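You operate a simulated robot arm through the tools that you are given. There is no shell and no other tool. Be economical: measure what you need, move in short steps, check, and stop when the job is done.

You are at the controls of a simulated two-armed robot. One attempt, no reset.

Task
Load the brown potato and purple onion into the top basket.
Fine: carry the yellow carry box in both hands to the drainer's end by the plates; the green potato goes into the peel tub.
Where things are to end (x, y in the base frame): yellow carry box within 100 mm of [640, -1260].

It is judged by the outcome, as a careful person would: the job done as asked, and still so three seconds after it is handed in. It fails if anything else is knocked over, pushed out of place, dropped, spilled or broken.

Robot
Two 7-joint arms with two-finger parallel grippers on one trunk, on a base that drives. Base frame: it is fixed to the floor where the robot stands at the start and does not move with it; the origin is under the middle of the robot, x ahead of it, y to its left, z up; the surface under the hand at the start is at about z = 742. Lengths are in mm, angles in degrees, forces in N, time in s.
The left shoulder is at the start at [110, 169, 1511], the right one opposite. With the tool pointing down near the work surface each hand reaches from about 100 to 660 mm from the robot's upright axis, wherever it stands, measured 20 degrees to its own side. Places, roughly: green lime [-3000, 2750, 500]; green peel tub [0, -2000, 1000]; green tomato [-3000, 2750, 0]; mouldy tomato [-2750, 2750, 0]; red tomato [-3000, 2750, 0]; sprouted onion [-2500, 2750, 250]; top basket [300, -1700, 700]; whole lemon [-2750, 2750, 500]; yellow carry box (41x22x10 cm) [700, 200, 900]. Payload 1.57 kg a hand.
The tool frame of a hand sits at the grasp point between the pads (the TCP): z along the fingers, y along the line on which they close. The tips reach 30 mm beyond it. The gripper opens to 80 mm. The fingers are 17 mm wide and 12 mm thick; the gripper's body (40 by 82 mm) begins 80 mm behind the TCP.
Orientation is told as [roll, pitch, yaw] about the base's x, y, z axes, in that order, counted from this pose: with the fingers straight down and closing along the base's y, the tool's x points along the base's -x, its y along +y and its z along -z.

Tools
- The arms move only by the tool nudge_tool. It takes "left_deltas", "right_deltas" or both (then of equal length, played together; a hand with none holds still); each is a list of rows, each an object (a shift or turn left out is 0, a gripper value left out holds the last) with "linear": the shift along the tool's x, y, z in units of 50 mm (1.0 is 50 mm), a list of three; "rot": the turn, a rotation vector about the tool's x, y, z in units of 8 degrees (1.0 is 8 degrees), a list of three; "claw": the closure in counts, from 0 (fully open) to 255 (shut). In form: [{"linear": [x, y, z], "rot": [wx, wy, wz], "claw": claw}, ...]. A call has 1 to 8 rows; each row shifts and turns the commanded pose from where the row before left it, along the tool's axes as they then stand. A call with a number of a shift or a turn outside -1 to 1 is refused whole. A row lasts 0.2 s, in which the tool goes at most 50 mm and 8.6 degrees; a call with a longer step from one row to the next is refused whole, and so is a gripper value outside its range. A pose out of reach is approached as far as the arm can. The call stops where the force on the tool passes 40 N (or 10 N more than at its start, if that is more) or the arm is blocked; 0.2 s more then pass. Each finger travels about 72 mm/s and halts on what it meets, pressing with about 27 N; the grip force reading is that of the motor and also rises with nothing between the fingers. The clock runs only during rows and for 0.2 s after the last one: add rows that do not move to give the fingers time. The reply holds the time, the measured pose of the TCP, the force on the tool along the base axes, the opening and the grip force, in the units named above and with some noise, with the torque about the TCP (base axes, N m) and any sound that the robot's microphone picked up.
- Cameras (640 x 400 px; columns grow to the right, rows downward): "scene" is now at [149.5, 26.9, 1688.8]; the picture's right is [0.38, -0.93, -0.00], its down [-0.74, -0.30, -0.61] and it looks along [0.56, 0.23, -0.79] (base axes); focal length 273 px, centre (320, 200). "left" rides on the left gripper at [72, 7, -122] in its tool frame; the picture's right is [-0.09, 1.00, 0.00], its down [-0.84, -0.08, -0.54] and it looks along [-0.54, -0.05, 0.84] (tool axes); focal length 238 px, centre (320, 200). "right" rides on the right gripper at [72, -7, -122] in its tool frame; the picture's right is [0.09, 1.00, 0.00], its down [-0.84, 0.08, -0.54] and it looks along [-0.54, 0.05, 0.84] (tool axes); focal length 238 px, centre (320, 200). There is no depth. A picture from a camera that has moved, and an enlarged one, comes with that camera's place and axes in the base frame and with its lens.
- snapshot(camera): a new picture of that camera. No time passes.
- lift_body(by): slides the trunk up (or, below 0, down) by that many mm; the arms and the scene camera ride with it, the base frame stays. It gives what a move gives, with no picture.
- base_move(legs): drives the robot by 1 to 6 legs, each [ahead, left, turn to the left] in mm, mm and degrees, along the robot's own axes; the way and the turn of a leg run together, so that a leg with both is an arc; at most 1500 mm and 180 degrees a leg. The arms and the cameras ride along, it lands a little off, and it stops where it bumps. It gives what a move gives.
- turn_head(pan, tilt): turns the head with the scene camera to pan (to the left, within 86 degrees either way) and tilt (down, from -29 to 69), counted from straight ahead of the robot. It gives what a move gives.
- inspect(camera, box): a new picture of the part [left, top, right, bottom] of that camera's present view, enlarged. No time passes.
- hand_in(): hands the job in; it is judged then, once.

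Go step by step. Nothing tells you exact positions but the pictures and the camera data: compare them with the known pose of the tool, close in by small moves and look again before you grip or let go. The budget is 120 turns and 92 pictures, counting those below and the enlarged ones. Unless the task says otherwise, let go and move clear before handing in, and close with one line.

The tools are called as a command line: name --argument value ..., lists and objects as JSON in quotes. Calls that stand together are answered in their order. nudge_tool: Moves the arms, as the interface text tells. Its arguments: {"type":"object","properties":{"left_deltas":{"type":"array"},"right_deltas":{"type":"array"}},"required":[]} The other tools are called the same way: lift_body (by) slides the trunk up or down; base_move (legs) drives the base; turn_head (pan, tilt) turns the head that bears the scene camera; snapshot (camera) takes a picture; inspect (camera, box) takes an enlarged picture of a part of a camera's view; hand_in () hands the job in.

At the start:

```text
t: 0.0
left_position: [586.4, 403.3, 1214.9]
left_tool_rot: [0.0, 0.0, 0.0]
left_ft_force: [0.1, -0.1, 0.0]
left_wrist_torque: [-0.01, -0.02, -0.01]
left_opening: 80.0
left_grasp_force: 0.1
right_position: [686.0, -87.6, 1161.1]
right_tool_rot: [0.0, 0.1, 0.0]
right_ft_force: [-0.5, -0.7, 0.9]
right_wrist_torque: [0.01, 0.0, 0.0]
right_opening: 80.1
right_grasp_force: 0.1
trunk travel left (down, up): [-825.0, 65.0]
robot x, y, heading: [2.9, -0.6, -0.0]
head pan, tilt: [22.1, 52.6]
```

scene: 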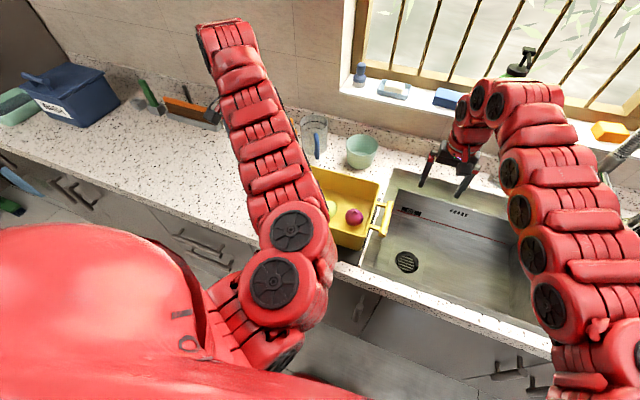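
right: 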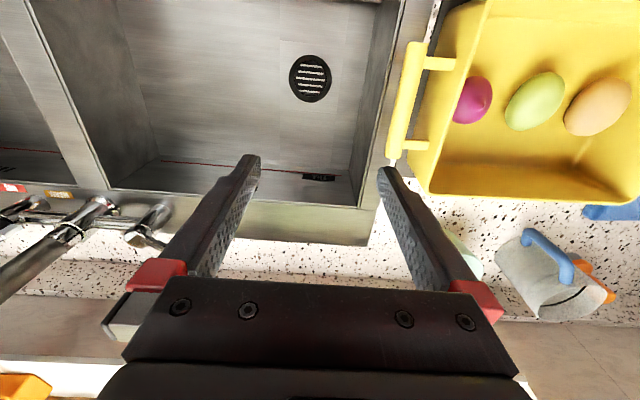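
left: 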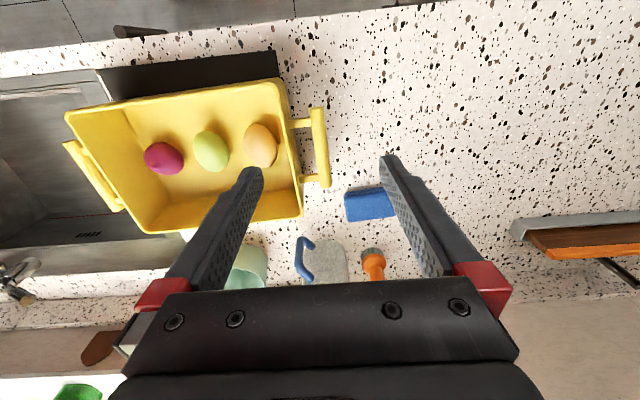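

The yellow box with the onion, green potato and brown potato is ahead, with bar handles at about (665, 13, 979) on the right and (651, 398, 979) on the left. I look toward the destination before moving.

turn_head --pan -70 --tilt 30

snapshot --camera "scene"

turn_head --pan -40 --tilt 25

snapshot --camera "scene"

```text
t: 1.7
left_position: [585.2, 403.8, 1215.7]
left_tool_rot: [-0.1, 0.0, 0.0]
left_ft_force: [-0.2, 0.5, -0.3]
left_wrist_torque: [-0.03, -0.01, -0.03]
left_opening: 80.0
left_grasp_force: 0.0
right_position: [686.8, -88.5, 1161.6]
right_tool_rot: [0.1, 0.0, 0.0]
right_ft_force: [0.1, -0.2, -0.9]
right_wrist_torque: [0.0, 0.0, -0.01]
right_opening: 80.0
right_grasp_force: 0.1
trunk travel left (down, up): [-825.0, 65.0]
robot x, y, heading: [1.2, 0.6, -0.0]
head pan, tilt: [-70.0, 30.0]
```

```text
88 pictures are left
camera scene: at [111.4, -86.1, 1721.8], right [-0.94, -0.34, 0.0], down [-0.17, 0.47, -0.87], along [0.3, -0.81, -0.5], focal length 273 px, centre (320, 200)
```

scene: 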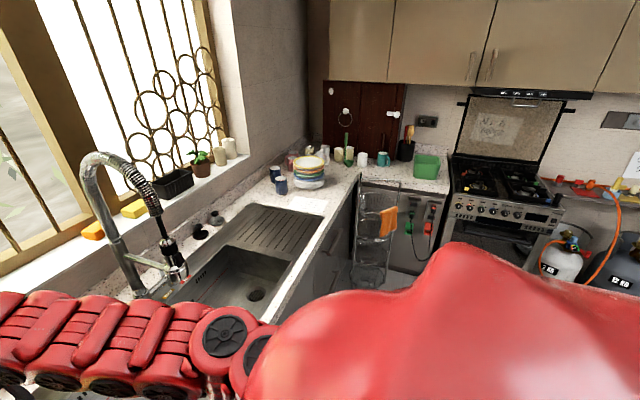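

```text
t: 2.6
left_position: [586.0, 403.7, 1216.0]
left_tool_rot: [0.0, 0.0, 0.0]
left_ft_force: [-0.4, 0.6, 0.1]
left_wrist_torque: [0.02, -0.01, 0.03]
left_opening: 80.0
left_grasp_force: 0.0
right_position: [686.8, -87.8, 1161.0]
right_tool_rot: [0.1, 0.0, 0.0]
right_ft_force: [0.2, -0.2, 0.0]
right_wrist_torque: [0.01, -0.02, 0.02]
right_opening: 80.1
right_grasp_force: 0.1
trunk travel left (down, up): [-825.0, 65.0]
robot x, y, heading: [-2.6, 0.1, 0.1]
head pan, tilt: [-40.0, 25.0]
```

```text
87 pictures are left
camera scene: at [150.8, -60.5, 1729.8], right [-0.64, -0.77, 0.0], down [-0.32, 0.27, -0.91], along [0.69, -0.58, -0.42], focal length 273 px, centre (320, 200)
```

scene: 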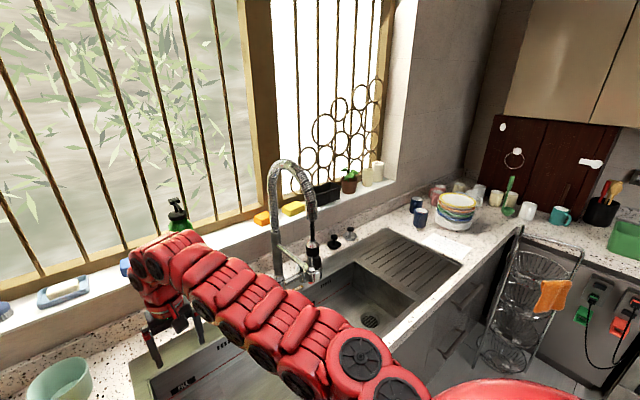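

The counter runs to the right past the sink, faucet and drainer to the plates. The tiered basket rack with an orange cloth stands on the floor beyond, with the green tub on the next counter. I zoom in on that area.

inspect --camera "scene" --box '[380, 160, 640, 390]'

inspect --camera "scene" --box '[260, 150, 500, 340]'

```text
1.74 times, centred on (510, 275) of scene
camera zoom: at [150.8, -60.5, 1729.8], right [-0.64, -0.77, 0.0], down [-0.32, 0.27, -0.91], along [0.69, -0.58, -0.42], focal length 475 px, centre (-10, 70)
```

zoom: 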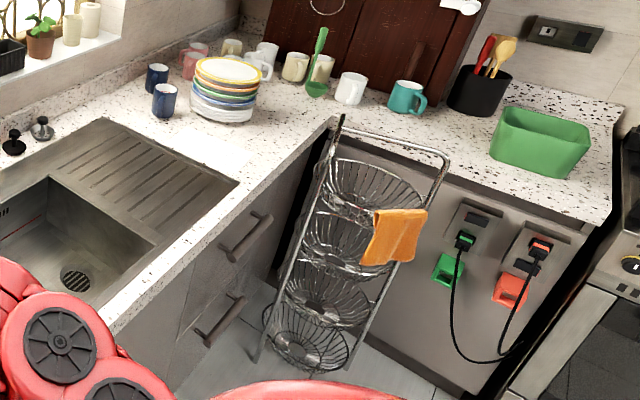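

```text
2.11 times, centred on (380, 245) of scene
camera zoom: at [150.8, -60.5, 1729.8], right [-0.64, -0.77, 0.0], down [-0.32, 0.27, -0.91], along [0.69, -0.58, -0.42], focal length 576 px, centre (194, 105)
```

zoom: 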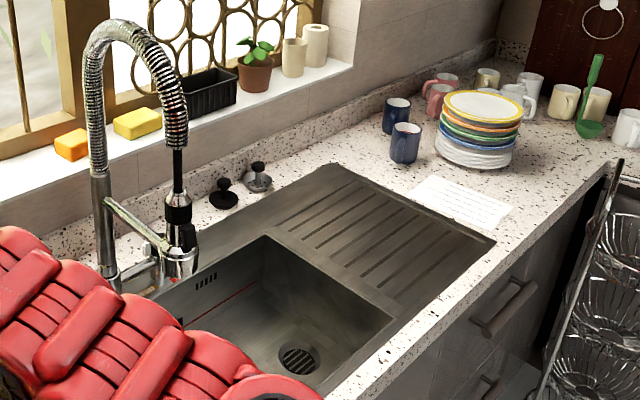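

The drainer ends near y ≈ -1266 with clear counter before the plates (y ≈ -1640). The faucet is at about (1000, -540) and hangs over the sink, so I'll carry the box pulled back in x. First I bring both hands in to a symmetric stance.

nudge_tool --left_deltas '[{"linear": [0.26, -0.84, 0], "claw": 0}, {"linear": [0.26, -0.84, 0]}, {"linear": [0.26, -0.84, 0]}, {"linear": [0.26, -0.84, 0]}, {"linear": [0.26, -0.84, 0]}, {"linear": [0, 0, 0]}]' --right_deltas '[{"linear": [0.604, -0.416, 0], "claw": 0}, {"linear": [0.604, -0.416, 0]}, {"linear": [0.604, -0.416, 0]}, {"linear": [0.604, -0.416, 0]}, {"linear": [0.604, -0.416, 0]}, {"linear": [0, 0, 0]}]'

turn_head --pan 0 --tilt 65

snapshot --camera "scene"

```text
t: 4.0
left_position: [582.9, 394.0, 1216.3]
left_tool_rot: [0.0, 0.1, -0.1]
left_ft_force: [0.2, -0.3, -0.3]
left_wrist_torque: [0.02, -0.02, 0.01]
left_opening: 79.7
left_grasp_force: 0.0
left hand out of reach, approached as far as the arm can: row 1, 2, 3, 4, 5
right_position: [647.8, -115.0, 1161.2]
right_tool_rot: [0.0, 0.0, 0.0]
right_ft_force: [0.0, 0.2, 0.3]
right_wrist_torque: [0.0, -0.03, 0.03]
right_opening: 80.1
right_grasp_force: 0.1
right hand out of reach, approached as far as the arm can: row 2, 3, 4, 5
trunk travel left (down, up): [-825.0, 65.0]
robot x, y, heading: [0.9, 3.9, -0.2]
head pan, tilt: [-40.0, 25.0]
```

```text
t: 5.1
left_position: [582.9, 393.0, 1215.4]
left_tool_rot: [0.0, 0.0, 0.0]
left_ft_force: [0.4, 0.0, 0.5]
left_wrist_torque: [0.02, -0.01, 0.0]
left_opening: 80.1
left_grasp_force: 0.0
right_position: [647.4, -115.6, 1162.2]
right_tool_rot: [0.0, -0.1, 0.0]
right_ft_force: [0.1, 0.1, -0.3]
right_wrist_torque: [-0.01, 0.0, 0.03]
right_opening: 79.9
right_grasp_force: 0.1
trunk travel left (down, up): [-825.0, 65.0]
robot x, y, heading: [-2.9, -5.5, -0.1]
head pan, tilt: [0.0, 65.0]
```

```text
84 pictures are left
camera scene: at [141.2, -1.2, 1674.2], right [0.0, -1.0, 0.0], down [-0.91, 0.0, -0.42], along [0.42, 0.0, -0.91], focal length 273 px, centre (320, 200)
```

scene: 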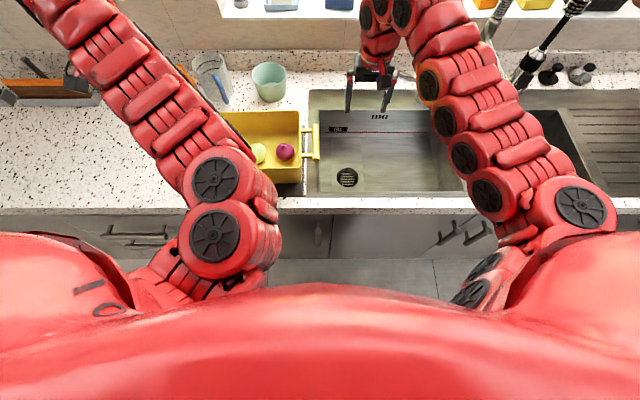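

Inward motion is out of reach with the hands this high relative to the shoulders. I raise the trunk and lower the hands to about z 1090, which is still clear above the box, and then move inward.

lift_body --by 60

nudge_tool --left_deltas '[{"linear": [0, 0, 0.75]}, {"linear": [0, 0, 0.75]}, {"linear": [0, 0, 0.75]}, {"linear": [0, 0, 0.75]}, {"linear": [0, 0, 0.75]}, {"linear": [0, 0, 0]}]' --right_deltas '[{"linear": [0, 0, 0.55]}, {"linear": [0, 0, 0.55]}, {"linear": [0, 0, 0.55]}, {"linear": [0, 0, 0.55]}, {"linear": [0, 0, 0.55]}, {"linear": [0, 0, 0]}]'

```text
t: 6.1
left_position: [582.8, 393.0, 1275.7]
left_tool_rot: [0.0, 0.0, 0.0]
left_ft_force: [-1.3, -0.7, 0.4]
left_wrist_torque: [-0.01, 0.0, 0.06]
left_opening: 80.2
left_grasp_force: 0.0
right_position: [647.8, -115.8, 1221.4]
right_tool_rot: [0.0, -0.1, 0.0]
right_ft_force: [0.7, 0.4, 0.2]
right_wrist_torque: [0.0, 0.01, -0.04]
right_opening: 79.9
right_grasp_force: 0.1
trunk travel left (down, up): [-885.0, 5.0]
robot x, y, heading: [-2.0, 1.9, 0.1]
head pan, tilt: [0.0, 65.0]
```

```text
t: 7.5
left_position: [583.3, 393.1, 1267.1]
left_tool_rot: [0.0, 0.1, 0.0]
left_ft_force: [-0.6, -0.9, -0.7]
left_wrist_torque: [-0.01, 0.03, -0.02]
left_opening: 80.1
left_grasp_force: 0.0
left hand out of reach, approached as far as the arm can: row 1, 2, 3, 4, 5
right_position: [646.3, -115.2, 1085.0]
right_tool_rot: [0.1, 0.0, 0.0]
right_ft_force: [0.4, 0.2, 0.1]
right_wrist_torque: [-0.02, 0.0, -0.04]
right_opening: 79.8
right_grasp_force: 0.0
trunk travel left (down, up): [-885.0, 5.0]
robot x, y, heading: [1.1, -1.0, 0.0]
head pan, tilt: [0.0, 65.0]
```

The right hand came down but the left refused. I probe small left moves to see which directions are open.

nudge_tool --left_deltas '[{"linear": [-0.5, 0, 0]}, {"linear": [0.5, 0, 0]}, {"linear": [0, 0.5, 0]}, {"linear": [0, -0.5, 0]}, {"linear": [0, 0, -0.5]}, {"linear": [0, 0, 0.5]}, {"linear": [0, -0.5, 0]}, {"linear": [0, 0.5, 0]}]'

turn_head --pan 30 --tilt 40

snapshot --camera "scene"

```text
t: 9.3
left_position: [582.5, 417.2, 1266.2]
left_tool_rot: [-0.2, 0.0, 0.1]
left_ft_force: [-0.4, 0.1, -0.4]
left_wrist_torque: [-0.03, 0.01, 0.0]
left_opening: 80.1
left_grasp_force: 0.1
left hand out of reach, approached as far as the arm can: row 7
right_position: [646.8, -114.3, 1085.4]
right_tool_rot: [-0.1, -0.1, 0.0]
right_ft_force: [0.4, 0.0, -0.5]
right_wrist_torque: [-0.02, -0.03, -0.02]
right_opening: 80.2
right_grasp_force: 0.1
trunk travel left (down, up): [-885.0, 5.0]
robot x, y, heading: [-0.2, 0.6, 0.1]
head pan, tilt: [0.0, 65.0]
```

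```text
t: 10.2
left_position: [583.4, 416.0, 1265.9]
left_tool_rot: [0.0, -0.1, 0.0]
left_ft_force: [-0.2, -0.6, -1.7]
left_wrist_torque: [0.02, -0.01, 0.02]
left_opening: 80.3
left_grasp_force: 0.1
right_position: [647.0, -115.5, 1085.0]
right_tool_rot: [0.0, 0.1, 0.1]
right_ft_force: [0.0, 0.2, -1.0]
right_wrist_torque: [-0.01, -0.03, 0.02]
right_opening: 80.0
right_grasp_force: 0.1
trunk travel left (down, up): [-885.0, 5.0]
robot x, y, heading: [1.7, -1.8, 0.2]
head pan, tilt: [30.0, 40.0]
```

```text
83 pictures are left
camera scene: at [154.0, 40.6, 1766.4], right [0.5, -0.87, 0.0], down [-0.56, -0.32, -0.77], along [0.66, 0.38, -0.64], focal length 273 px, centre (320, 200)
```

scene: 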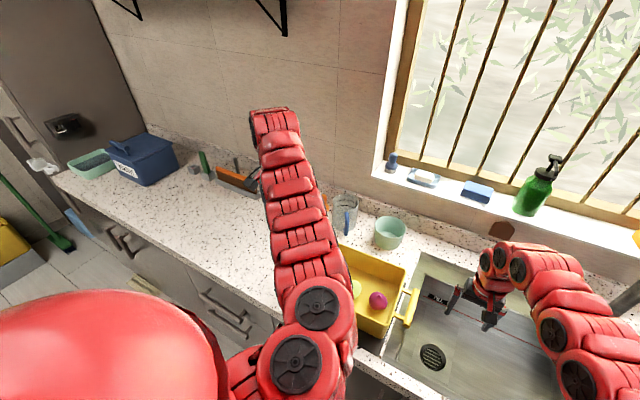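

Left can move outward and up but not inward. I probe lowering it from this slightly more outward spot.

nudge_tool --left_deltas '[{"linear": [-0.6, 0, 0]}, {"linear": [-0.6, 0, 0]}, {"linear": [0, 0, 0.6]}, {"linear": [0, 0, 0.6]}, {"linear": [0, 0, 0.6]}, {"linear": [0, 0, 0.6]}, {"linear": [0, 0, 0]}]'

```text
t: 11.8
left_position: [644.5, 417.5, 1145.6]
left_tool_rot: [0.0, 0.1, 0.0]
left_ft_force: [-1.1, 0.7, -0.5]
left_wrist_torque: [0.02, 0.0, 0.02]
left_opening: 79.8
left_grasp_force: 0.0
right_position: [646.4, -115.2, 1085.1]
right_tool_rot: [0.0, 0.1, 0.0]
right_ft_force: [0.6, -0.3, 0.8]
right_wrist_torque: [-0.02, -0.01, 0.01]
right_opening: 80.2
right_grasp_force: 0.1
trunk travel left (down, up): [-885.0, 5.0]
robot x, y, heading: [-1.8, -1.6, -0.0]
head pan, tilt: [30.0, 40.0]
```

That freed it. Now both hands move inward together toward a symmetric stance (±192), with the left also a bit lower.

nudge_tool --left_deltas '[{"linear": [0, 0, 0.6]}, {"linear": [0, -0.6, 0]}, {"linear": [0, -0.6, 0]}, {"linear": [0, -0.6, 0]}, {"linear": [0, -0.6, 0]}, {"linear": [0, -0.6, 0]}, {"linear": [0, -0.6, 0]}, {"linear": [0, -0.6, 0]}]' --right_deltas '[{"linear": [0, -0.3, 0]}, {"linear": [0, -0.3, 0]}, {"linear": [0, -0.3, 0]}, {"linear": [0, -0.3, 0]}, {"linear": [0, -0.3, 0]}, {"linear": [0, 0, 0]}, {"linear": [0, 0, 0]}, {"linear": [0, 0, 0]}]'

```text
t: 13.6
left_position: [644.3, 204.9, 1117.3]
left_tool_rot: [0.2, 0.0, 0.0]
left_ft_force: [-0.8, -0.4, -1.1]
left_wrist_torque: [0.01, -0.06, 0.01]
left_opening: 80.0
left_grasp_force: 0.1
right_position: [646.2, -192.4, 1084.4]
right_tool_rot: [0.0, 0.0, 0.0]
right_ft_force: [0.0, 0.0, 0.4]
right_wrist_torque: [0.03, -0.01, -0.03]
right_opening: 80.0
right_grasp_force: 0.1
trunk travel left (down, up): [-885.0, 5.0]
robot x, y, heading: [1.6, 5.1, -0.1]
head pan, tilt: [30.0, 40.0]
```

Both hands are now symmetric. I pull them back about 60 mm and drive left 205 and ahead 60 so that they sit above the handles.

nudge_tool --left_deltas '[{"linear": [0.6, -0.25, 0]}, {"linear": [0.6, 0, 0]}, {"linear": [0, 0, 0]}]' --right_deltas '[{"linear": [0.6, 0, 0]}, {"linear": [0.6, 0, 0]}, {"linear": [0, 0, 0]}]'

base_move --legs '[[0, 205, 0], [70, 0, 0]]'

snapshot --camera "left"

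snapshot --camera "right"

```text
t: 14.4
left_position: [636.4, 196.8, 1104.4]
left_tool_rot: [0.0, 0.2, 0.1]
left_ft_force: [0.6, 0.4, -0.2]
left_wrist_torque: [-0.01, -0.01, 0.0]
left_opening: 80.0
left_grasp_force: 0.0
left hand out of reach, approached as far as the arm can: row 1, 2
right_position: [624.0, -191.5, 1072.1]
right_tool_rot: [0.0, 0.1, 0.1]
right_ft_force: [-0.2, 0.1, 0.1]
right_wrist_torque: [-0.01, -0.01, 0.0]
right_opening: 79.9
right_grasp_force: 0.0
right hand out of reach, approached as far as the arm can: row 1, 2
trunk travel left (down, up): [-885.0, 5.0]
robot x, y, heading: [-0.2, -0.8, 0.0]
head pan, tilt: [30.0, 40.0]
```

```text
t: 16.7
left_position: [701.2, 400.4, 1107.4]
left_tool_rot: [-0.1, -0.1, 0.0]
left_ft_force: [0.8, -0.6, 0.8]
left_wrist_torque: [-0.02, -0.01, 0.03]
left_opening: 79.9
left_grasp_force: 0.1
right_position: [690.0, 12.6, 1075.2]
right_tool_rot: [0.0, 0.0, -0.1]
right_ft_force: [-0.5, 0.6, 0.1]
right_wrist_torque: [0.01, 0.0, -0.02]
right_opening: 79.6
right_grasp_force: 0.1
trunk travel left (down, up): [-885.0, 5.0]
robot x, y, heading: [68.9, 206.5, 0.0]
head pan, tilt: [30.0, 40.0]
```

```text
82 pictures are left
camera left: at [629.3, 407.2, 1229.3], right [0.09, 1.0, 0.0], down [0.84, -0.08, 0.54], along [0.54, -0.05, -0.84], focal length 238 px, centre (320, 200)
```

left: 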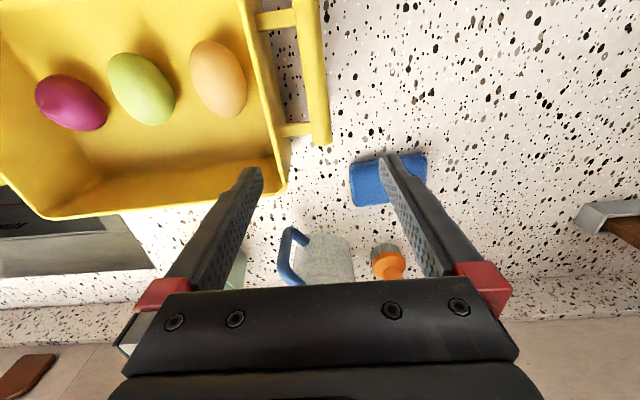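

```text
81 pictures are left
camera right: at [618.1, 4.4, 1197.6], right [-0.09, 1.0, 0.0], down [0.84, 0.08, 0.54], along [0.54, 0.05, -0.84], focal length 238 px, centre (320, 200)
```

right: 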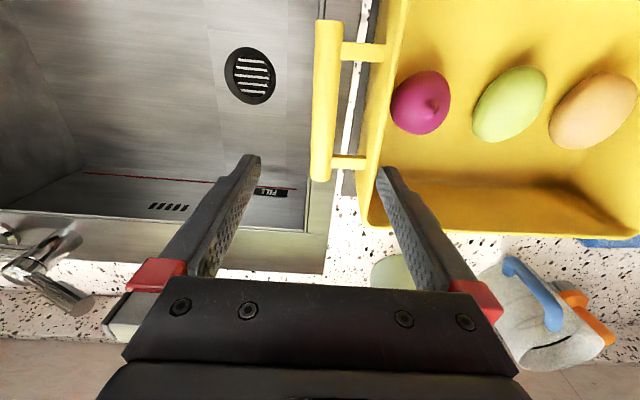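

Handle bars: right runs x 602–728 at y≈16, left runs x 590–717 at y≈399, both z≈985 and about 26 mm wide, with a gap of about 24 mm to the box rim. I back up 37 mm, half-close the fingers and lower for a closer look.

base_move --legs '[[-37, 0, 0]]'

nudge_tool --left_deltas '[{"linear": [0, 0, 0.4], "claw": 128}, {"linear": [0, 0, 0.4]}, {"linear": [0, 0, 0.4]}, {"linear": [0, 0, 0.2]}, {"linear": [0, 0, 0]}, {"linear": [0, 0, 0]}]' --right_deltas '[{"linear": [0, 0, 0.2], "claw": 128}, {"linear": [0, 0, 0.2]}, {"linear": [0, 0, 0.2]}, {"linear": [0, 0, 0.2]}, {"linear": [0, 0, 0]}, {"linear": [0, 0, 0]}]'

snapshot --camera "left"

snapshot --camera "right"

```text
t: 17.6
left_position: [675.7, 401.8, 1101.2]
left_tool_rot: [0.0, 0.7, 0.0]
left_ft_force: [1.3, -0.5, -0.1]
left_wrist_torque: [-0.01, 0.08, 0.01]
left_opening: 80.0
left_grasp_force: 0.0
right_position: [663.7, 11.3, 1068.6]
right_tool_rot: [0.0, 0.6, 0.0]
right_ft_force: [1.7, -0.4, 0.8]
right_wrist_torque: [-0.03, 0.05, 0.02]
right_opening: 80.1
right_grasp_force: 0.0
trunk travel left (down, up): [-885.0, 5.0]
robot x, y, heading: [34.8, 207.7, -0.0]
head pan, tilt: [30.0, 40.0]
```

```text
t: 18.9
left_position: [668.5, 402.1, 1035.4]
left_tool_rot: [-0.1, 0.1, -0.1]
left_ft_force: [-0.4, 0.7, 0.0]
left_wrist_torque: [-0.02, -0.02, 0.0]
left_opening: 39.8
left_grasp_force: 0.1
right_position: [657.4, 12.6, 1033.5]
right_tool_rot: [0.0, 0.0, 0.0]
right_ft_force: [0.7, -0.3, 0.0]
right_wrist_torque: [0.0, -0.03, 0.01]
right_opening: 39.7
right_grasp_force: 0.0
trunk travel left (down, up): [-885.0, 5.0]
robot x, y, heading: [32.6, 205.6, 0.1]
head pan, tilt: [30.0, 40.0]
```

```text
80 pictures are left
camera left: at [597.0, 408.3, 1157.4], right [0.09, 1.0, 0.0], down [0.84, -0.08, 0.54], along [0.54, -0.05, -0.84], focal length 238 px, centre (320, 200)
```

left: 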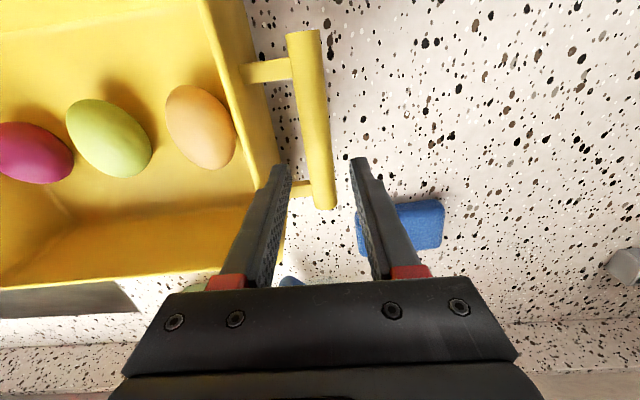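

```text
79 pictures are left
camera right: at [585.6, 5.3, 1156.2], right [-0.09, 1.0, 0.0], down [0.84, 0.08, 0.54], along [0.54, 0.05, -0.84], focal length 238 px, centre (320, 200)
```

right: 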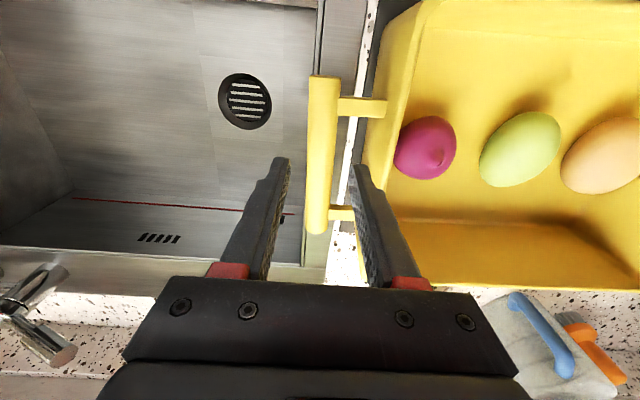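

Both hands are centred on their bars. I narrow the opening to 30 mm so the inner fingers fit the gap, shift left 10 mm back, and descend halfway to look.

nudge_tool --left_deltas '[{"linear": [0.2, 0, 0], "claw": 159}, {"linear": [0, 0, 0.2]}, {"linear": [0, 0, 0.2]}, {"linear": [0, 0, 0]}]' --right_deltas '[{"linear": [0, 0, 0], "claw": 159}, {"linear": [0, 0, 0.2]}, {"linear": [0, 0, 0.2]}, {"linear": [0, 0, 0]}]'

inspect --camera "left" --box '[200, 60, 440, 260]'

inspect --camera "right" --box '[200, 60, 440, 260]'

```text
t: 19.9
left_position: [658.0, 400.2, 1014.2]
left_tool_rot: [0.0, 0.1, 0.1]
left_ft_force: [0.5, 0.2, -0.6]
left_wrist_torque: [0.02, 0.01, 0.0]
left_opening: 30.1
left_grasp_force: 0.0
right_position: [656.3, 11.6, 1012.4]
right_tool_rot: [0.0, 0.1, -0.1]
right_ft_force: [0.6, -0.1, -0.2]
right_wrist_torque: [0.0, -0.02, -0.02]
right_opening: 30.1
right_grasp_force: 0.2
trunk travel left (down, up): [-885.0, 5.0]
robot x, y, heading: [33.1, 203.6, -0.2]
head pan, tilt: [30.0, 40.0]
```

```text
2.00 times, centred on (320, 160) of left
camera zoom: at [586.7, 407.7, 1137.6], right [0.09, 1.0, 0.0], down [0.84, -0.08, 0.54], along [0.54, -0.05, -0.84], focal length 477 px, centre (320, 280)
```

zoom: 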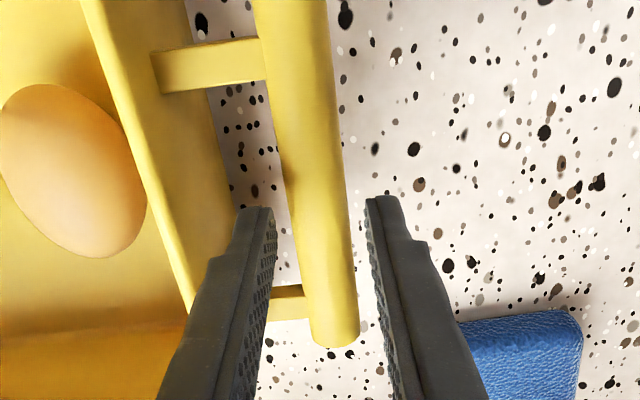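

```text
2.00 times, centred on (320, 160) of right
camera zoom: at [585.8, 4.6, 1135.9], right [-0.09, 1.0, 0.0], down [0.84, 0.08, 0.54], along [0.54, 0.05, -0.84], focal length 477 px, centre (320, 280)
```

zoom: 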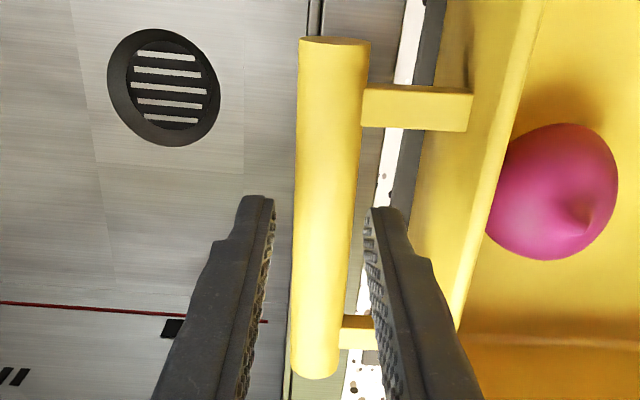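

The fingertips straddle both bars with room on either side. I descend 32 mm more and close.

nudge_tool --left_deltas '[{"linear": [0, 0, 0.2]}, {"linear": [0, 0, 0.2]}, {"linear": [0, 0, 0.24]}, {"linear": [0, 0, 0]}]' --right_deltas '[{"linear": [0, 0.02, 0.2]}, {"linear": [0, 0, 0.2]}, {"linear": [0, 0, 0.24]}, {"linear": [0, 0, 0]}]'

inspect --camera "left" --box '[200, 60, 440, 260]'

inspect --camera "right" --box '[200, 60, 440, 260]'

```text
t: 20.9
left_position: [657.3, 400.4, 983.9]
left_tool_rot: [0.0, 0.0, 0.0]
left_ft_force: [0.2, 0.4, -0.2]
left_wrist_torque: [0.0, 0.02, 0.0]
left_opening: 29.9
left_grasp_force: 0.1
right_position: [656.3, 12.9, 982.4]
right_tool_rot: [0.0, 0.0, 0.0]
right_ft_force: [-0.1, -0.1, 0.5]
right_wrist_torque: [-0.02, -0.01, 0.04]
right_opening: 30.3
right_grasp_force: 0.0
trunk travel left (down, up): [-885.0, 5.0]
robot x, y, heading: [34.9, 203.1, 0.1]
head pan, tilt: [30.0, 40.0]
```

```text
2.00 times, centred on (320, 160) of left
camera zoom: at [586.9, 407.9, 1105.1], right [0.09, 1.0, 0.0], down [0.84, -0.08, 0.54], along [0.54, -0.05, -0.84], focal length 477 px, centre (320, 280)
```

zoom: 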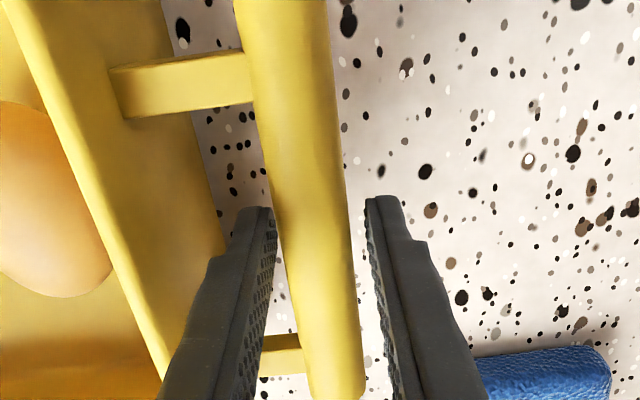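

```text
2.00 times, centred on (320, 160) of right
camera zoom: at [586.1, 5.8, 1104.0], right [-0.09, 1.0, 0.0], down [0.84, 0.08, 0.54], along [0.54, 0.05, -0.84], focal length 477 px, centre (320, 280)
```

zoom: 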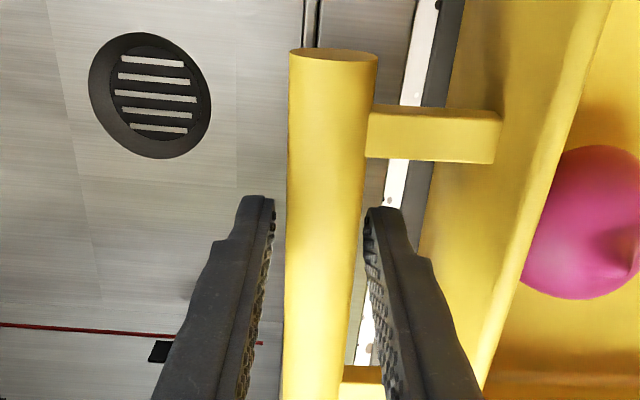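

The bar seems to sit about 12 mm above the tips, so I go 14 mm deeper for a firmer hold and then close both.

nudge_tool --left_deltas '[{"linear": [0, 0, 0.14]}, {"linear": [0, 0, 0.14]}, {"linear": [0, 0, 0], "claw": 255}, {"linear": [0, 0, 0]}, {"linear": [0, 0, 0]}, {"linear": [0, 0, 0]}]' --right_deltas '[{"linear": [0, 0, 0.14]}, {"linear": [0, 0, 0.14]}, {"linear": [0, 0, 0], "claw": 255}, {"linear": [0, 0, 0]}, {"linear": [0, 0, 0]}, {"linear": [0, 0, 0]}]'

```text
t: 22.4
left_position: [658.3, 400.4, 969.7]
left_tool_rot: [0.0, 0.2, 0.0]
left_ft_force: [3.1, -11.3, 0.0]
left_wrist_torque: [0.03, 0.0, 0.52]
left_opening: 21.7
left_grasp_force: 26.8
right_position: [655.9, 14.6, 967.2]
right_tool_rot: [0.1, 0.2, 0.0]
right_ft_force: [-3.0, 7.9, 0.2]
right_wrist_torque: [-0.1, -0.09, 0.51]
right_opening: 21.8
right_grasp_force: 27.5
trunk travel left (down, up): [-885.0, 5.0]
robot x, y, heading: [35.7, 204.4, 0.0]
head pan, tilt: [30.0, 40.0]
```

Both hands hold their bars firmly at 21.7 mm. I lift together, gently.

nudge_tool --left_deltas '[{"linear": [0, 0, -0.15]}, {"linear": [0, 0, -0.2]}, {"linear": [0, 0, -0.2]}, {"linear": [0, 0, -0.2]}, {"linear": [0, 0, 0]}]' --right_deltas '[{"linear": [0, 0, -0.15]}, {"linear": [0, 0, -0.2]}, {"linear": [0, 0, -0.2]}, {"linear": [0, 0, -0.2]}, {"linear": [0, 0, 0]}]'

turn_head --pan 0 --tilt 50

snapshot --camera "scene"

```text
t: 23.6
left_position: [658.8, 399.2, 1005.9]
left_tool_rot: [0.0, 0.2, -0.1]
left_ft_force: [2.1, -17.6, -4.8]
left_wrist_torque: [0.17, -0.27, 0.45]
left_opening: 22.2
left_grasp_force: 26.9
right_position: [657.8, 14.5, 1003.8]
right_tool_rot: [0.1, 0.2, 0.0]
right_ft_force: [-2.2, 17.4, -4.8]
right_wrist_torque: [-0.2, 0.28, 0.48]
right_opening: 21.6
right_grasp_force: 26.8
trunk travel left (down, up): [-885.0, 5.0]
robot x, y, heading: [34.2, 205.5, -0.1]
head pan, tilt: [30.0, 40.0]
```

```text
t: 24.5
left_position: [659.4, 401.4, 1005.4]
left_tool_rot: [0.0, 0.2, 0.0]
left_ft_force: [2.7, -21.4, -4.1]
left_wrist_torque: [0.1, 0.04, 0.51]
left_opening: 22.0
left_grasp_force: 26.7
right_position: [659.3, 14.3, 1003.6]
right_tool_rot: [0.0, 0.3, 0.1]
right_ft_force: [-2.4, 21.5, -4.4]
right_wrist_torque: [-0.2, -0.04, 0.48]
right_opening: 21.6
right_grasp_force: 27.0
trunk travel left (down, up): [-885.0, 5.0]
robot x, y, heading: [34.5, 203.3, 0.0]
head pan, tilt: [0.0, 50.0]
```

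```text
74 pictures are left
camera scene: at [191.8, 203.8, 1752.2], right [0.0, -1.0, 0.0], down [-0.77, 0.0, -0.64], along [0.64, 0.0, -0.77], focal length 273 px, centre (320, 200)
```

scene: 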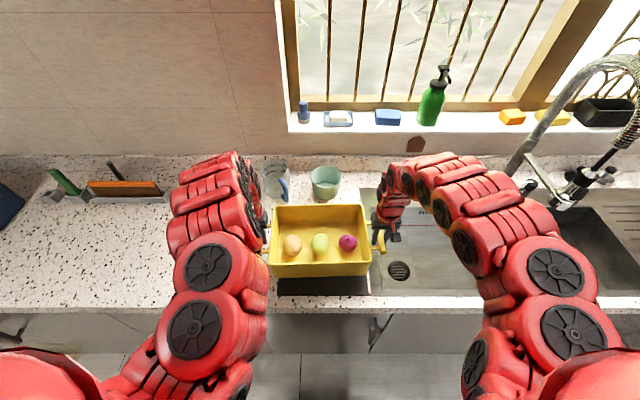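

The box is level and hanging in both hands. I relieve the slight outward pull, raise it further, and then back off and drive right.

nudge_tool --left_deltas '[{"linear": [0, -0.03, -0.2]}, {"linear": [0, -0.03, -0.25]}, {"linear": [0, 0, -0.25]}, {"linear": [0, 0, -0.25]}, {"linear": [0, 0, -0.25]}, {"linear": [0, 0, -0.2]}, {"linear": [0, 0, 0]}]' --right_deltas '[{"linear": [0, 0.03, -0.2]}, {"linear": [0, 0.03, -0.25]}, {"linear": [0, 0, -0.25]}, {"linear": [0, 0, -0.25]}, {"linear": [0, 0, -0.25]}, {"linear": [0, 0, -0.2]}, {"linear": [0, 0, 0]}]'

base_move --legs '[[-180, 0, 0]]'

turn_head --pan -45 --tilt 40

snapshot --camera "scene"

```text
t: 26.1
left_position: [660.1, 398.2, 1077.1]
left_tool_rot: [0.3, 0.1, 0.0]
left_ft_force: [1.7, 28.2, -4.3]
left_wrist_torque: [-0.18, 0.05, 0.47]
left_opening: 22.1
left_grasp_force: 27.3
right_position: [658.7, 13.9, 1073.8]
right_tool_rot: [-0.1, 0.2, -0.2]
right_ft_force: [-2.3, -29.0, -2.9]
right_wrist_torque: [0.26, -0.07, 0.44]
right_opening: 22.0
right_grasp_force: 27.1
trunk travel left (down, up): [-885.0, 5.0]
robot x, y, heading: [34.8, 209.0, -0.1]
head pan, tilt: [0.0, 50.0]
```

```text
t: 27.6
left_position: [481.2, 398.8, 1075.2]
left_tool_rot: [0.2, 0.4, -0.1]
left_ft_force: [3.9, 40.1, -4.4]
left_wrist_torque: [-0.23, -0.18, 0.45]
left_opening: 21.8
left_grasp_force: 27.5
right_position: [481.4, 13.4, 1071.4]
right_tool_rot: [-0.3, 0.4, -0.1]
right_ft_force: [-2.1, -39.4, -3.2]
right_wrist_torque: [0.33, 0.14, 0.46]
right_opening: 21.9
right_grasp_force: 27.1
trunk travel left (down, up): [-885.0, 5.0]
robot x, y, heading: [-142.2, 207.7, -0.4]
head pan, tilt: [0.0, 50.0]
```

```text
t: 28.7
left_position: [480.1, 399.7, 1075.8]
left_tool_rot: [0.2, 0.3, -0.1]
left_ft_force: [2.2, 2.4, -3.2]
left_wrist_torque: [0.05, -0.21, 0.53]
left_opening: 22.0
left_grasp_force: 26.4
right_position: [479.3, 13.5, 1073.8]
right_tool_rot: [-0.4, 0.2, -0.1]
right_ft_force: [-2.4, -2.3, -4.0]
right_wrist_torque: [0.07, 0.2, 0.48]
right_opening: 21.8
right_grasp_force: 26.9
trunk travel left (down, up): [-885.0, 5.0]
robot x, y, heading: [-149.1, 208.4, 0.2]
head pan, tilt: [-45.0, 40.0]
```

```text
73 pictures are left
camera scene: at [-3.9, 143.5, 1766.2], right [-0.71, -0.71, 0.0], down [-0.46, 0.46, -0.77], along [0.54, -0.54, -0.64], focal length 273 px, centre (320, 200)
```

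scene: 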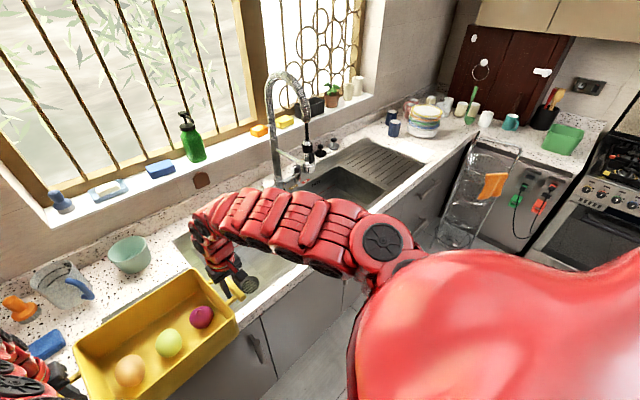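

The box hangs steady and the faucet is well ahead of it. I drive right 1200 and look again near the rack.

base_move --legs '[[0, -600, 0], [0, -500, 0]]'

snapshot --camera "scene"

turn_head --pan -80 --tilt 60

snapshot --camera "scene"

```text
t: 34.6
left_position: [477.5, -696.1, 1077.2]
left_tool_rot: [0.2, 0.3, -0.1]
left_ft_force: [2.6, 8.7, -5.3]
left_wrist_torque: [-0.07, 0.09, 0.51]
left_opening: 22.1
left_grasp_force: 26.9
right_position: [477.5, -1083.5, 1074.9]
right_tool_rot: [-0.3, 0.3, -0.2]
right_ft_force: [-1.9, -8.2, -3.5]
right_wrist_torque: [0.11, -0.08, 0.51]
right_opening: 22.1
right_grasp_force: 27.6
trunk travel left (down, up): [-885.0, 5.0]
robot x, y, heading: [-149.8, -891.5, -0.3]
head pan, tilt: [-45.0, 40.0]
```

```text
72 pictures are left
camera scene: at [-7.4, -951.5, 1766.4], right [-0.71, -0.7, 0.0], down [-0.45, 0.46, -0.77], along [0.54, -0.54, -0.64], focal length 273 px, centre (320, 200)
```

scene: 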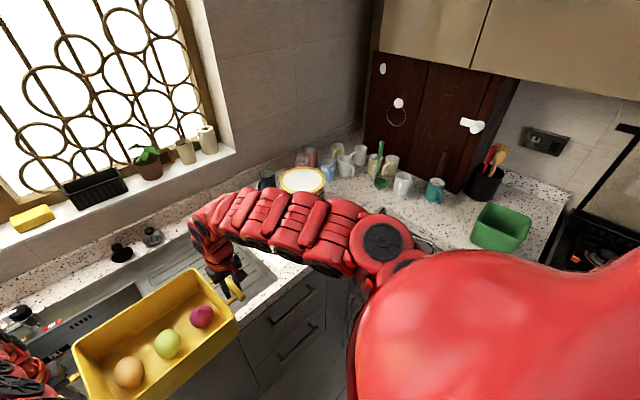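

```text
t: 35.7
left_position: [478.5, -696.6, 1077.5]
left_tool_rot: [0.2, 0.1, -0.3]
left_ft_force: [2.8, -0.3, -4.7]
left_wrist_torque: [-0.01, -0.18, 0.51]
left_opening: 21.7
left_grasp_force: 26.5
right_position: [476.7, -1082.1, 1072.6]
right_tool_rot: [-0.3, 0.2, -0.2]
right_ft_force: [-1.5, 0.8, -3.0]
right_wrist_torque: [-0.04, 0.14, 0.52]
right_opening: 21.6
right_grasp_force: 26.8
trunk travel left (down, up): [-885.0, 5.0]
robot x, y, heading: [-149.9, -893.0, -0.2]
head pan, tilt: [-80.0, 60.0]
```

```text
71 pictures are left
camera scene: at [-55.9, -957.6, 1739.7], right [-0.99, -0.17, 0.0], down [-0.15, 0.85, -0.5], along [0.08, -0.49, -0.87], focal length 273 px, centre (320, 200)
```

scene: 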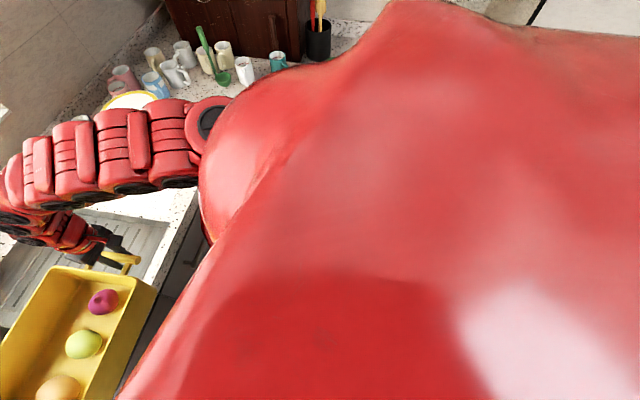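

I check the rack's top height against my elbow before going further.

turn_head --pan -50 --tilt 45

inspect --camera "scene" --box '[200, 120, 460, 300]'

```text
t: 36.6
left_position: [477.2, -697.8, 1076.5]
left_tool_rot: [0.3, 0.4, -0.2]
left_ft_force: [2.2, 0.2, -3.9]
left_wrist_torque: [0.01, -0.05, 0.52]
left_opening: 21.7
left_grasp_force: 26.8
right_position: [477.2, -1083.2, 1074.4]
right_tool_rot: [-0.3, 0.2, -0.2]
right_ft_force: [-2.5, 0.5, -4.3]
right_wrist_torque: [0.02, -0.01, 0.49]
right_opening: 21.6
right_grasp_force: 26.9
trunk travel left (down, up): [-885.0, 5.0]
robot x, y, heading: [-146.4, -894.6, -0.4]
head pan, tilt: [-50.0, 45.0]
```

```text
2.22 times, centred on (330, 210) of scene
camera zoom: at [-15.4, -955.0, 1759.0], right [-0.77, -0.64, 0.0], down [-0.45, 0.54, -0.71], along [0.45, -0.54, -0.71], focal length 607 px, centre (298, 178)
```

zoom: 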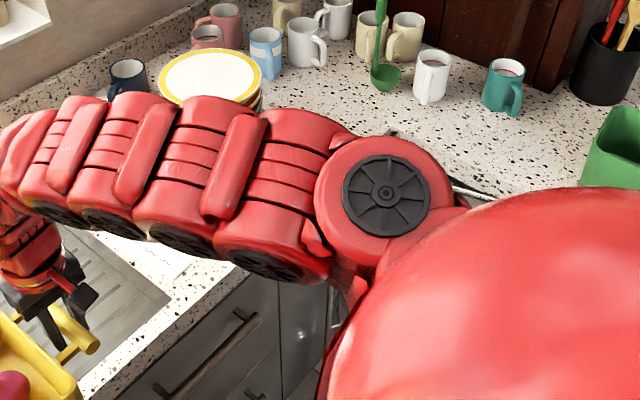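

The elbow is at about z 1540, far above the rack (top near 1000), so only the base matters. I go on to y ≈ -1225 and then forward to box x ≈ 625.

base_move --legs '[[0, -335, 0]]'

snapshot --camera "scene"

snapshot --camera "right"

```text
t: 38.8
left_position: [476.7, -1029.6, 1077.0]
left_tool_rot: [0.2, 0.5, 0.0]
left_ft_force: [2.6, 0.6, -3.5]
left_wrist_torque: [0.02, 0.07, 0.54]
left_opening: 21.8
left_grasp_force: 26.6
right_position: [475.5, -1415.4, 1074.4]
right_tool_rot: [-0.3, 0.2, -0.1]
right_ft_force: [-3.1, 0.0, -1.6]
right_wrist_torque: [0.01, -0.09, 0.45]
right_opening: 21.7
right_grasp_force: 26.7
trunk travel left (down, up): [-885.0, 5.0]
robot x, y, heading: [-150.5, -1228.1, -0.2]
head pan, tilt: [-50.0, 45.0]
```

```text
69 pictures are left
camera scene: at [-16.1, -1287.5, 1759.1], right [-0.77, -0.64, 0.0], down [-0.45, 0.54, -0.71], along [0.45, -0.54, -0.71], focal length 273 px, centre (320, 200)
```

scene: 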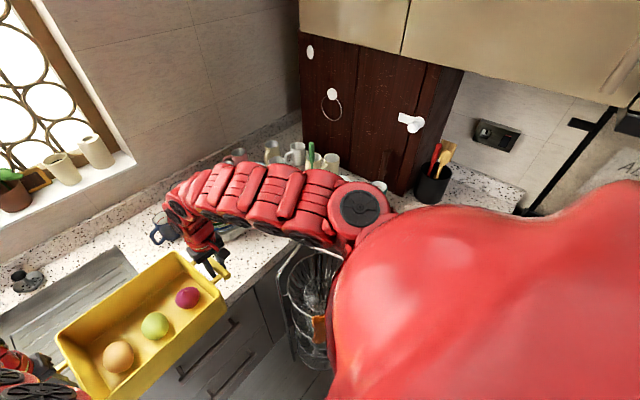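

```text
68 pictures are left
camera right: at [404.3, -1422.7, 1197.1], right [-0.09, 1.0, -0.01], down [0.84, 0.08, 0.54], along [0.54, 0.04, -0.84], focal length 238 px, centre (320, 200)
```

right: 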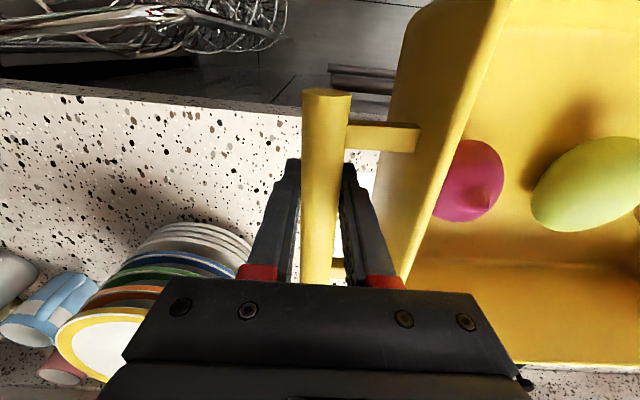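

Plates' near edge is about y -1525 while my right hand's outer side stays at -1467, so going ahead is clear. I drive forward 150.

base_move --legs '[[100, 0, 0], [52, 0, 0]]'

turn_head --pan 0 --tilt 50

snapshot --camera "scene"

snapshot --camera "right"

```text
t: 40.5
left_position: [619.4, -1030.3, 1081.4]
left_tool_rot: [0.2, -0.2, -0.1]
left_ft_force: [1.4, -1.5, -4.2]
left_wrist_torque: [0.04, -0.08, 0.52]
left_opening: 21.8
left_grasp_force: 27.0
right_position: [617.3, -1416.1, 1079.5]
right_tool_rot: [-0.3, -0.3, 0.1]
right_ft_force: [-4.6, 0.9, -3.5]
right_wrist_torque: [-0.06, 0.08, 0.47]
right_opening: 21.9
right_grasp_force: 27.2
trunk travel left (down, up): [-885.0, 5.0]
robot x, y, heading: [0.8, -1228.4, -0.1]
head pan, tilt: [-50.0, 45.0]
```

```text
t: 41.7
left_position: [626.4, -1030.9, 1078.6]
left_tool_rot: [0.3, 0.2, -0.1]
left_ft_force: [2.1, -1.1, -3.9]
left_wrist_torque: [-0.04, -0.28, 0.54]
left_opening: 21.7
left_grasp_force: 27.3
right_position: [624.6, -1417.6, 1074.5]
right_tool_rot: [-0.2, 0.1, 0.1]
right_ft_force: [-3.2, 0.8, -5.1]
right_wrist_torque: [-0.08, 0.22, 0.47]
right_opening: 21.7
right_grasp_force: 27.0
trunk travel left (down, up): [-885.0, 5.0]
robot x, y, heading: [-2.6, -1224.9, -0.0]
head pan, tilt: [0.0, 50.0]
```

```text
67 pictures are left
camera scene: at [157.2, -1227.6, 1752.4], right [0.0, -1.0, 0.0], down [-0.77, 0.0, -0.64], along [0.64, 0.0, -0.77], focal length 273 px, centre (320, 200)
```

scene: 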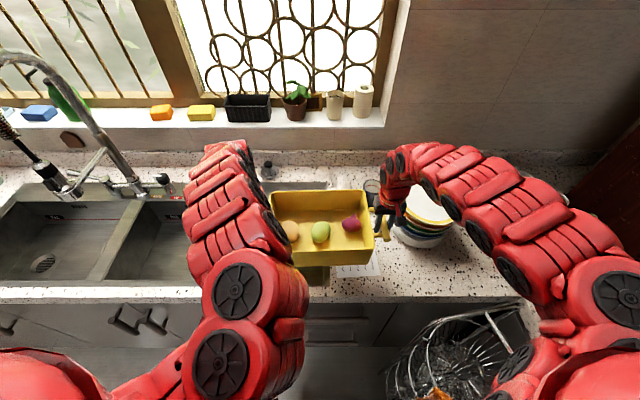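

```text
66 pictures are left
camera right: at [553.3, -1424.2, 1197.5], right [-0.09, 1.0, 0.0], down [0.84, 0.08, 0.54], along [0.54, 0.05, -0.84], focal length 238 px, centre (320, 200)
```

right: 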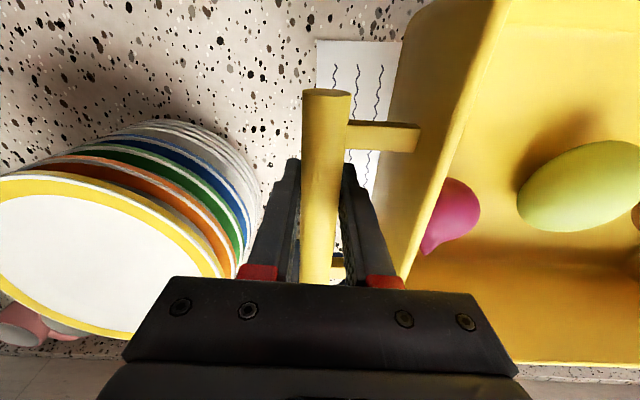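

The box is over the drainer end and paper note, clear of plates by about 40 mm. I lower it 90 mm, then slowly until contact.

nudge_tool --left_deltas '[{"linear": [0, 0, 0.3]}, {"linear": [0, 0, 0.3]}, {"linear": [0, 0, 0.3]}, {"linear": [0, 0, 0.3]}, {"linear": [0, 0, 0.3]}, {"linear": [0, 0, 0.3]}, {"linear": [0, 0, 0]}]' --right_deltas '[{"linear": [0, 0, 0.3]}, {"linear": [0, 0, 0.3]}, {"linear": [0, 0, 0.3]}, {"linear": [0, 0, 0.3]}, {"linear": [0, 0, 0.3]}, {"linear": [0, 0, 0.3]}, {"linear": [0, 0, 0]}]'

snapshot --camera "scene"

```text
t: 43.3
left_position: [625.8, -1029.9, 986.8]
left_tool_rot: [0.2, 0.2, -0.1]
left_ft_force: [2.3, -1.8, -4.1]
left_wrist_torque: [-0.03, -0.04, 0.5]
left_opening: 22.2
left_grasp_force: 27.2
right_position: [626.2, -1417.1, 983.9]
right_tool_rot: [-0.3, 0.2, 0.1]
right_ft_force: [-2.6, 2.3, -3.9]
right_wrist_torque: [-0.03, 0.04, 0.49]
right_opening: 21.8
right_grasp_force: 27.5
trunk travel left (down, up): [-885.0, 5.0]
robot x, y, heading: [0.5, -1224.7, 0.2]
head pan, tilt: [0.0, 50.0]
```

```text
65 pictures are left
camera scene: at [158.9, -1227.9, 1752.2], right [0.0, -1.0, 0.0], down [-0.77, 0.0, -0.64], along [0.64, 0.0, -0.77], focal length 273 px, centre (320, 200)
```

scene: 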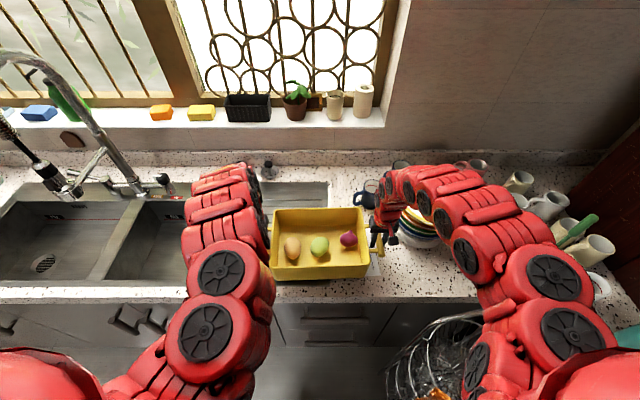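

The near edge is only about 20 mm inside the counter edge, so I go 18 mm further ahead and then lower in 3 mm steps until it carries.

base_move --legs '[[18, 0, 0]]'

nudge_tool --left_deltas '[{"linear": [0, 0, 0.1]}, {"linear": [0, 0, 0.1]}, {"linear": [0, 0, 0.06]}, {"linear": [0, 0, 0]}]' --right_deltas '[{"linear": [0, 0, 0.1]}, {"linear": [0, 0, 0.1]}, {"linear": [0, 0, 0.06]}, {"linear": [0, 0, 0]}]'

```text
t: 44.0
left_position: [641.0, -1030.4, 988.8]
left_tool_rot: [0.2, 0.1, -0.2]
left_ft_force: [2.4, -4.8, -2.7]
left_wrist_torque: [0.09, -0.05, 0.45]
left_opening: 22.0
left_grasp_force: 27.2
right_position: [640.0, -1416.9, 986.9]
right_tool_rot: [-0.4, 0.0, 0.0]
right_ft_force: [-1.3, 4.0, -2.5]
right_wrist_torque: [-0.02, 0.02, 0.5]
right_opening: 21.7
right_grasp_force: 26.8
trunk travel left (down, up): [-885.0, 5.0]
robot x, y, heading: [22.1, -1224.6, 0.1]
head pan, tilt: [0.0, 50.0]
```

```text
t: 45.0
left_position: [644.5, -1030.0, 973.2]
left_tool_rot: [0.2, 0.4, -0.1]
left_ft_force: [2.3, 0.4, -4.5]
left_wrist_torque: [0.04, -0.14, 0.45]
left_opening: 21.8
left_grasp_force: 27.1
right_position: [643.1, -1415.9, 970.4]
right_tool_rot: [-0.2, 0.4, 0.0]
right_ft_force: [-2.0, 0.1, -5.4]
right_wrist_torque: [-0.03, 0.18, 0.52]
right_opening: 21.7
right_grasp_force: 26.8
trunk travel left (down, up): [-885.0, 5.0]
robot x, y, heading: [20.9, -1223.8, -0.0]
head pan, tilt: [0.0, 50.0]
```

nudge_tool --left_deltas '[{"linear": [0, 0, 0.05]}, {"linear": [0, 0, 0.05]}, {"linear": [0, 0, 0]}]' --right_deltas '[{"linear": [0, 0, 0.05]}, {"linear": [0, 0, 0.05]}, {"linear": [0, 0, 0]}]'

```text
t: 45.9
left_position: [643.8, -1030.6, 968.1]
left_tool_rot: [0.2, 0.3, -0.2]
left_ft_force: [3.3, -3.3, -4.6]
left_wrist_torque: [0.06, -0.26, 0.51]
left_opening: 22.0
left_grasp_force: 27.0
right_position: [642.0, -1418.2, 965.8]
right_tool_rot: [-0.2, 0.4, 0.0]
right_ft_force: [-3.1, 3.2, -4.7]
right_wrist_torque: [-0.06, 0.32, 0.54]
right_opening: 22.1
right_grasp_force: 27.4
trunk travel left (down, up): [-885.0, 5.0]
robot x, y, heading: [18.9, -1228.7, -0.3]
head pan, tilt: [0.0, 50.0]
```

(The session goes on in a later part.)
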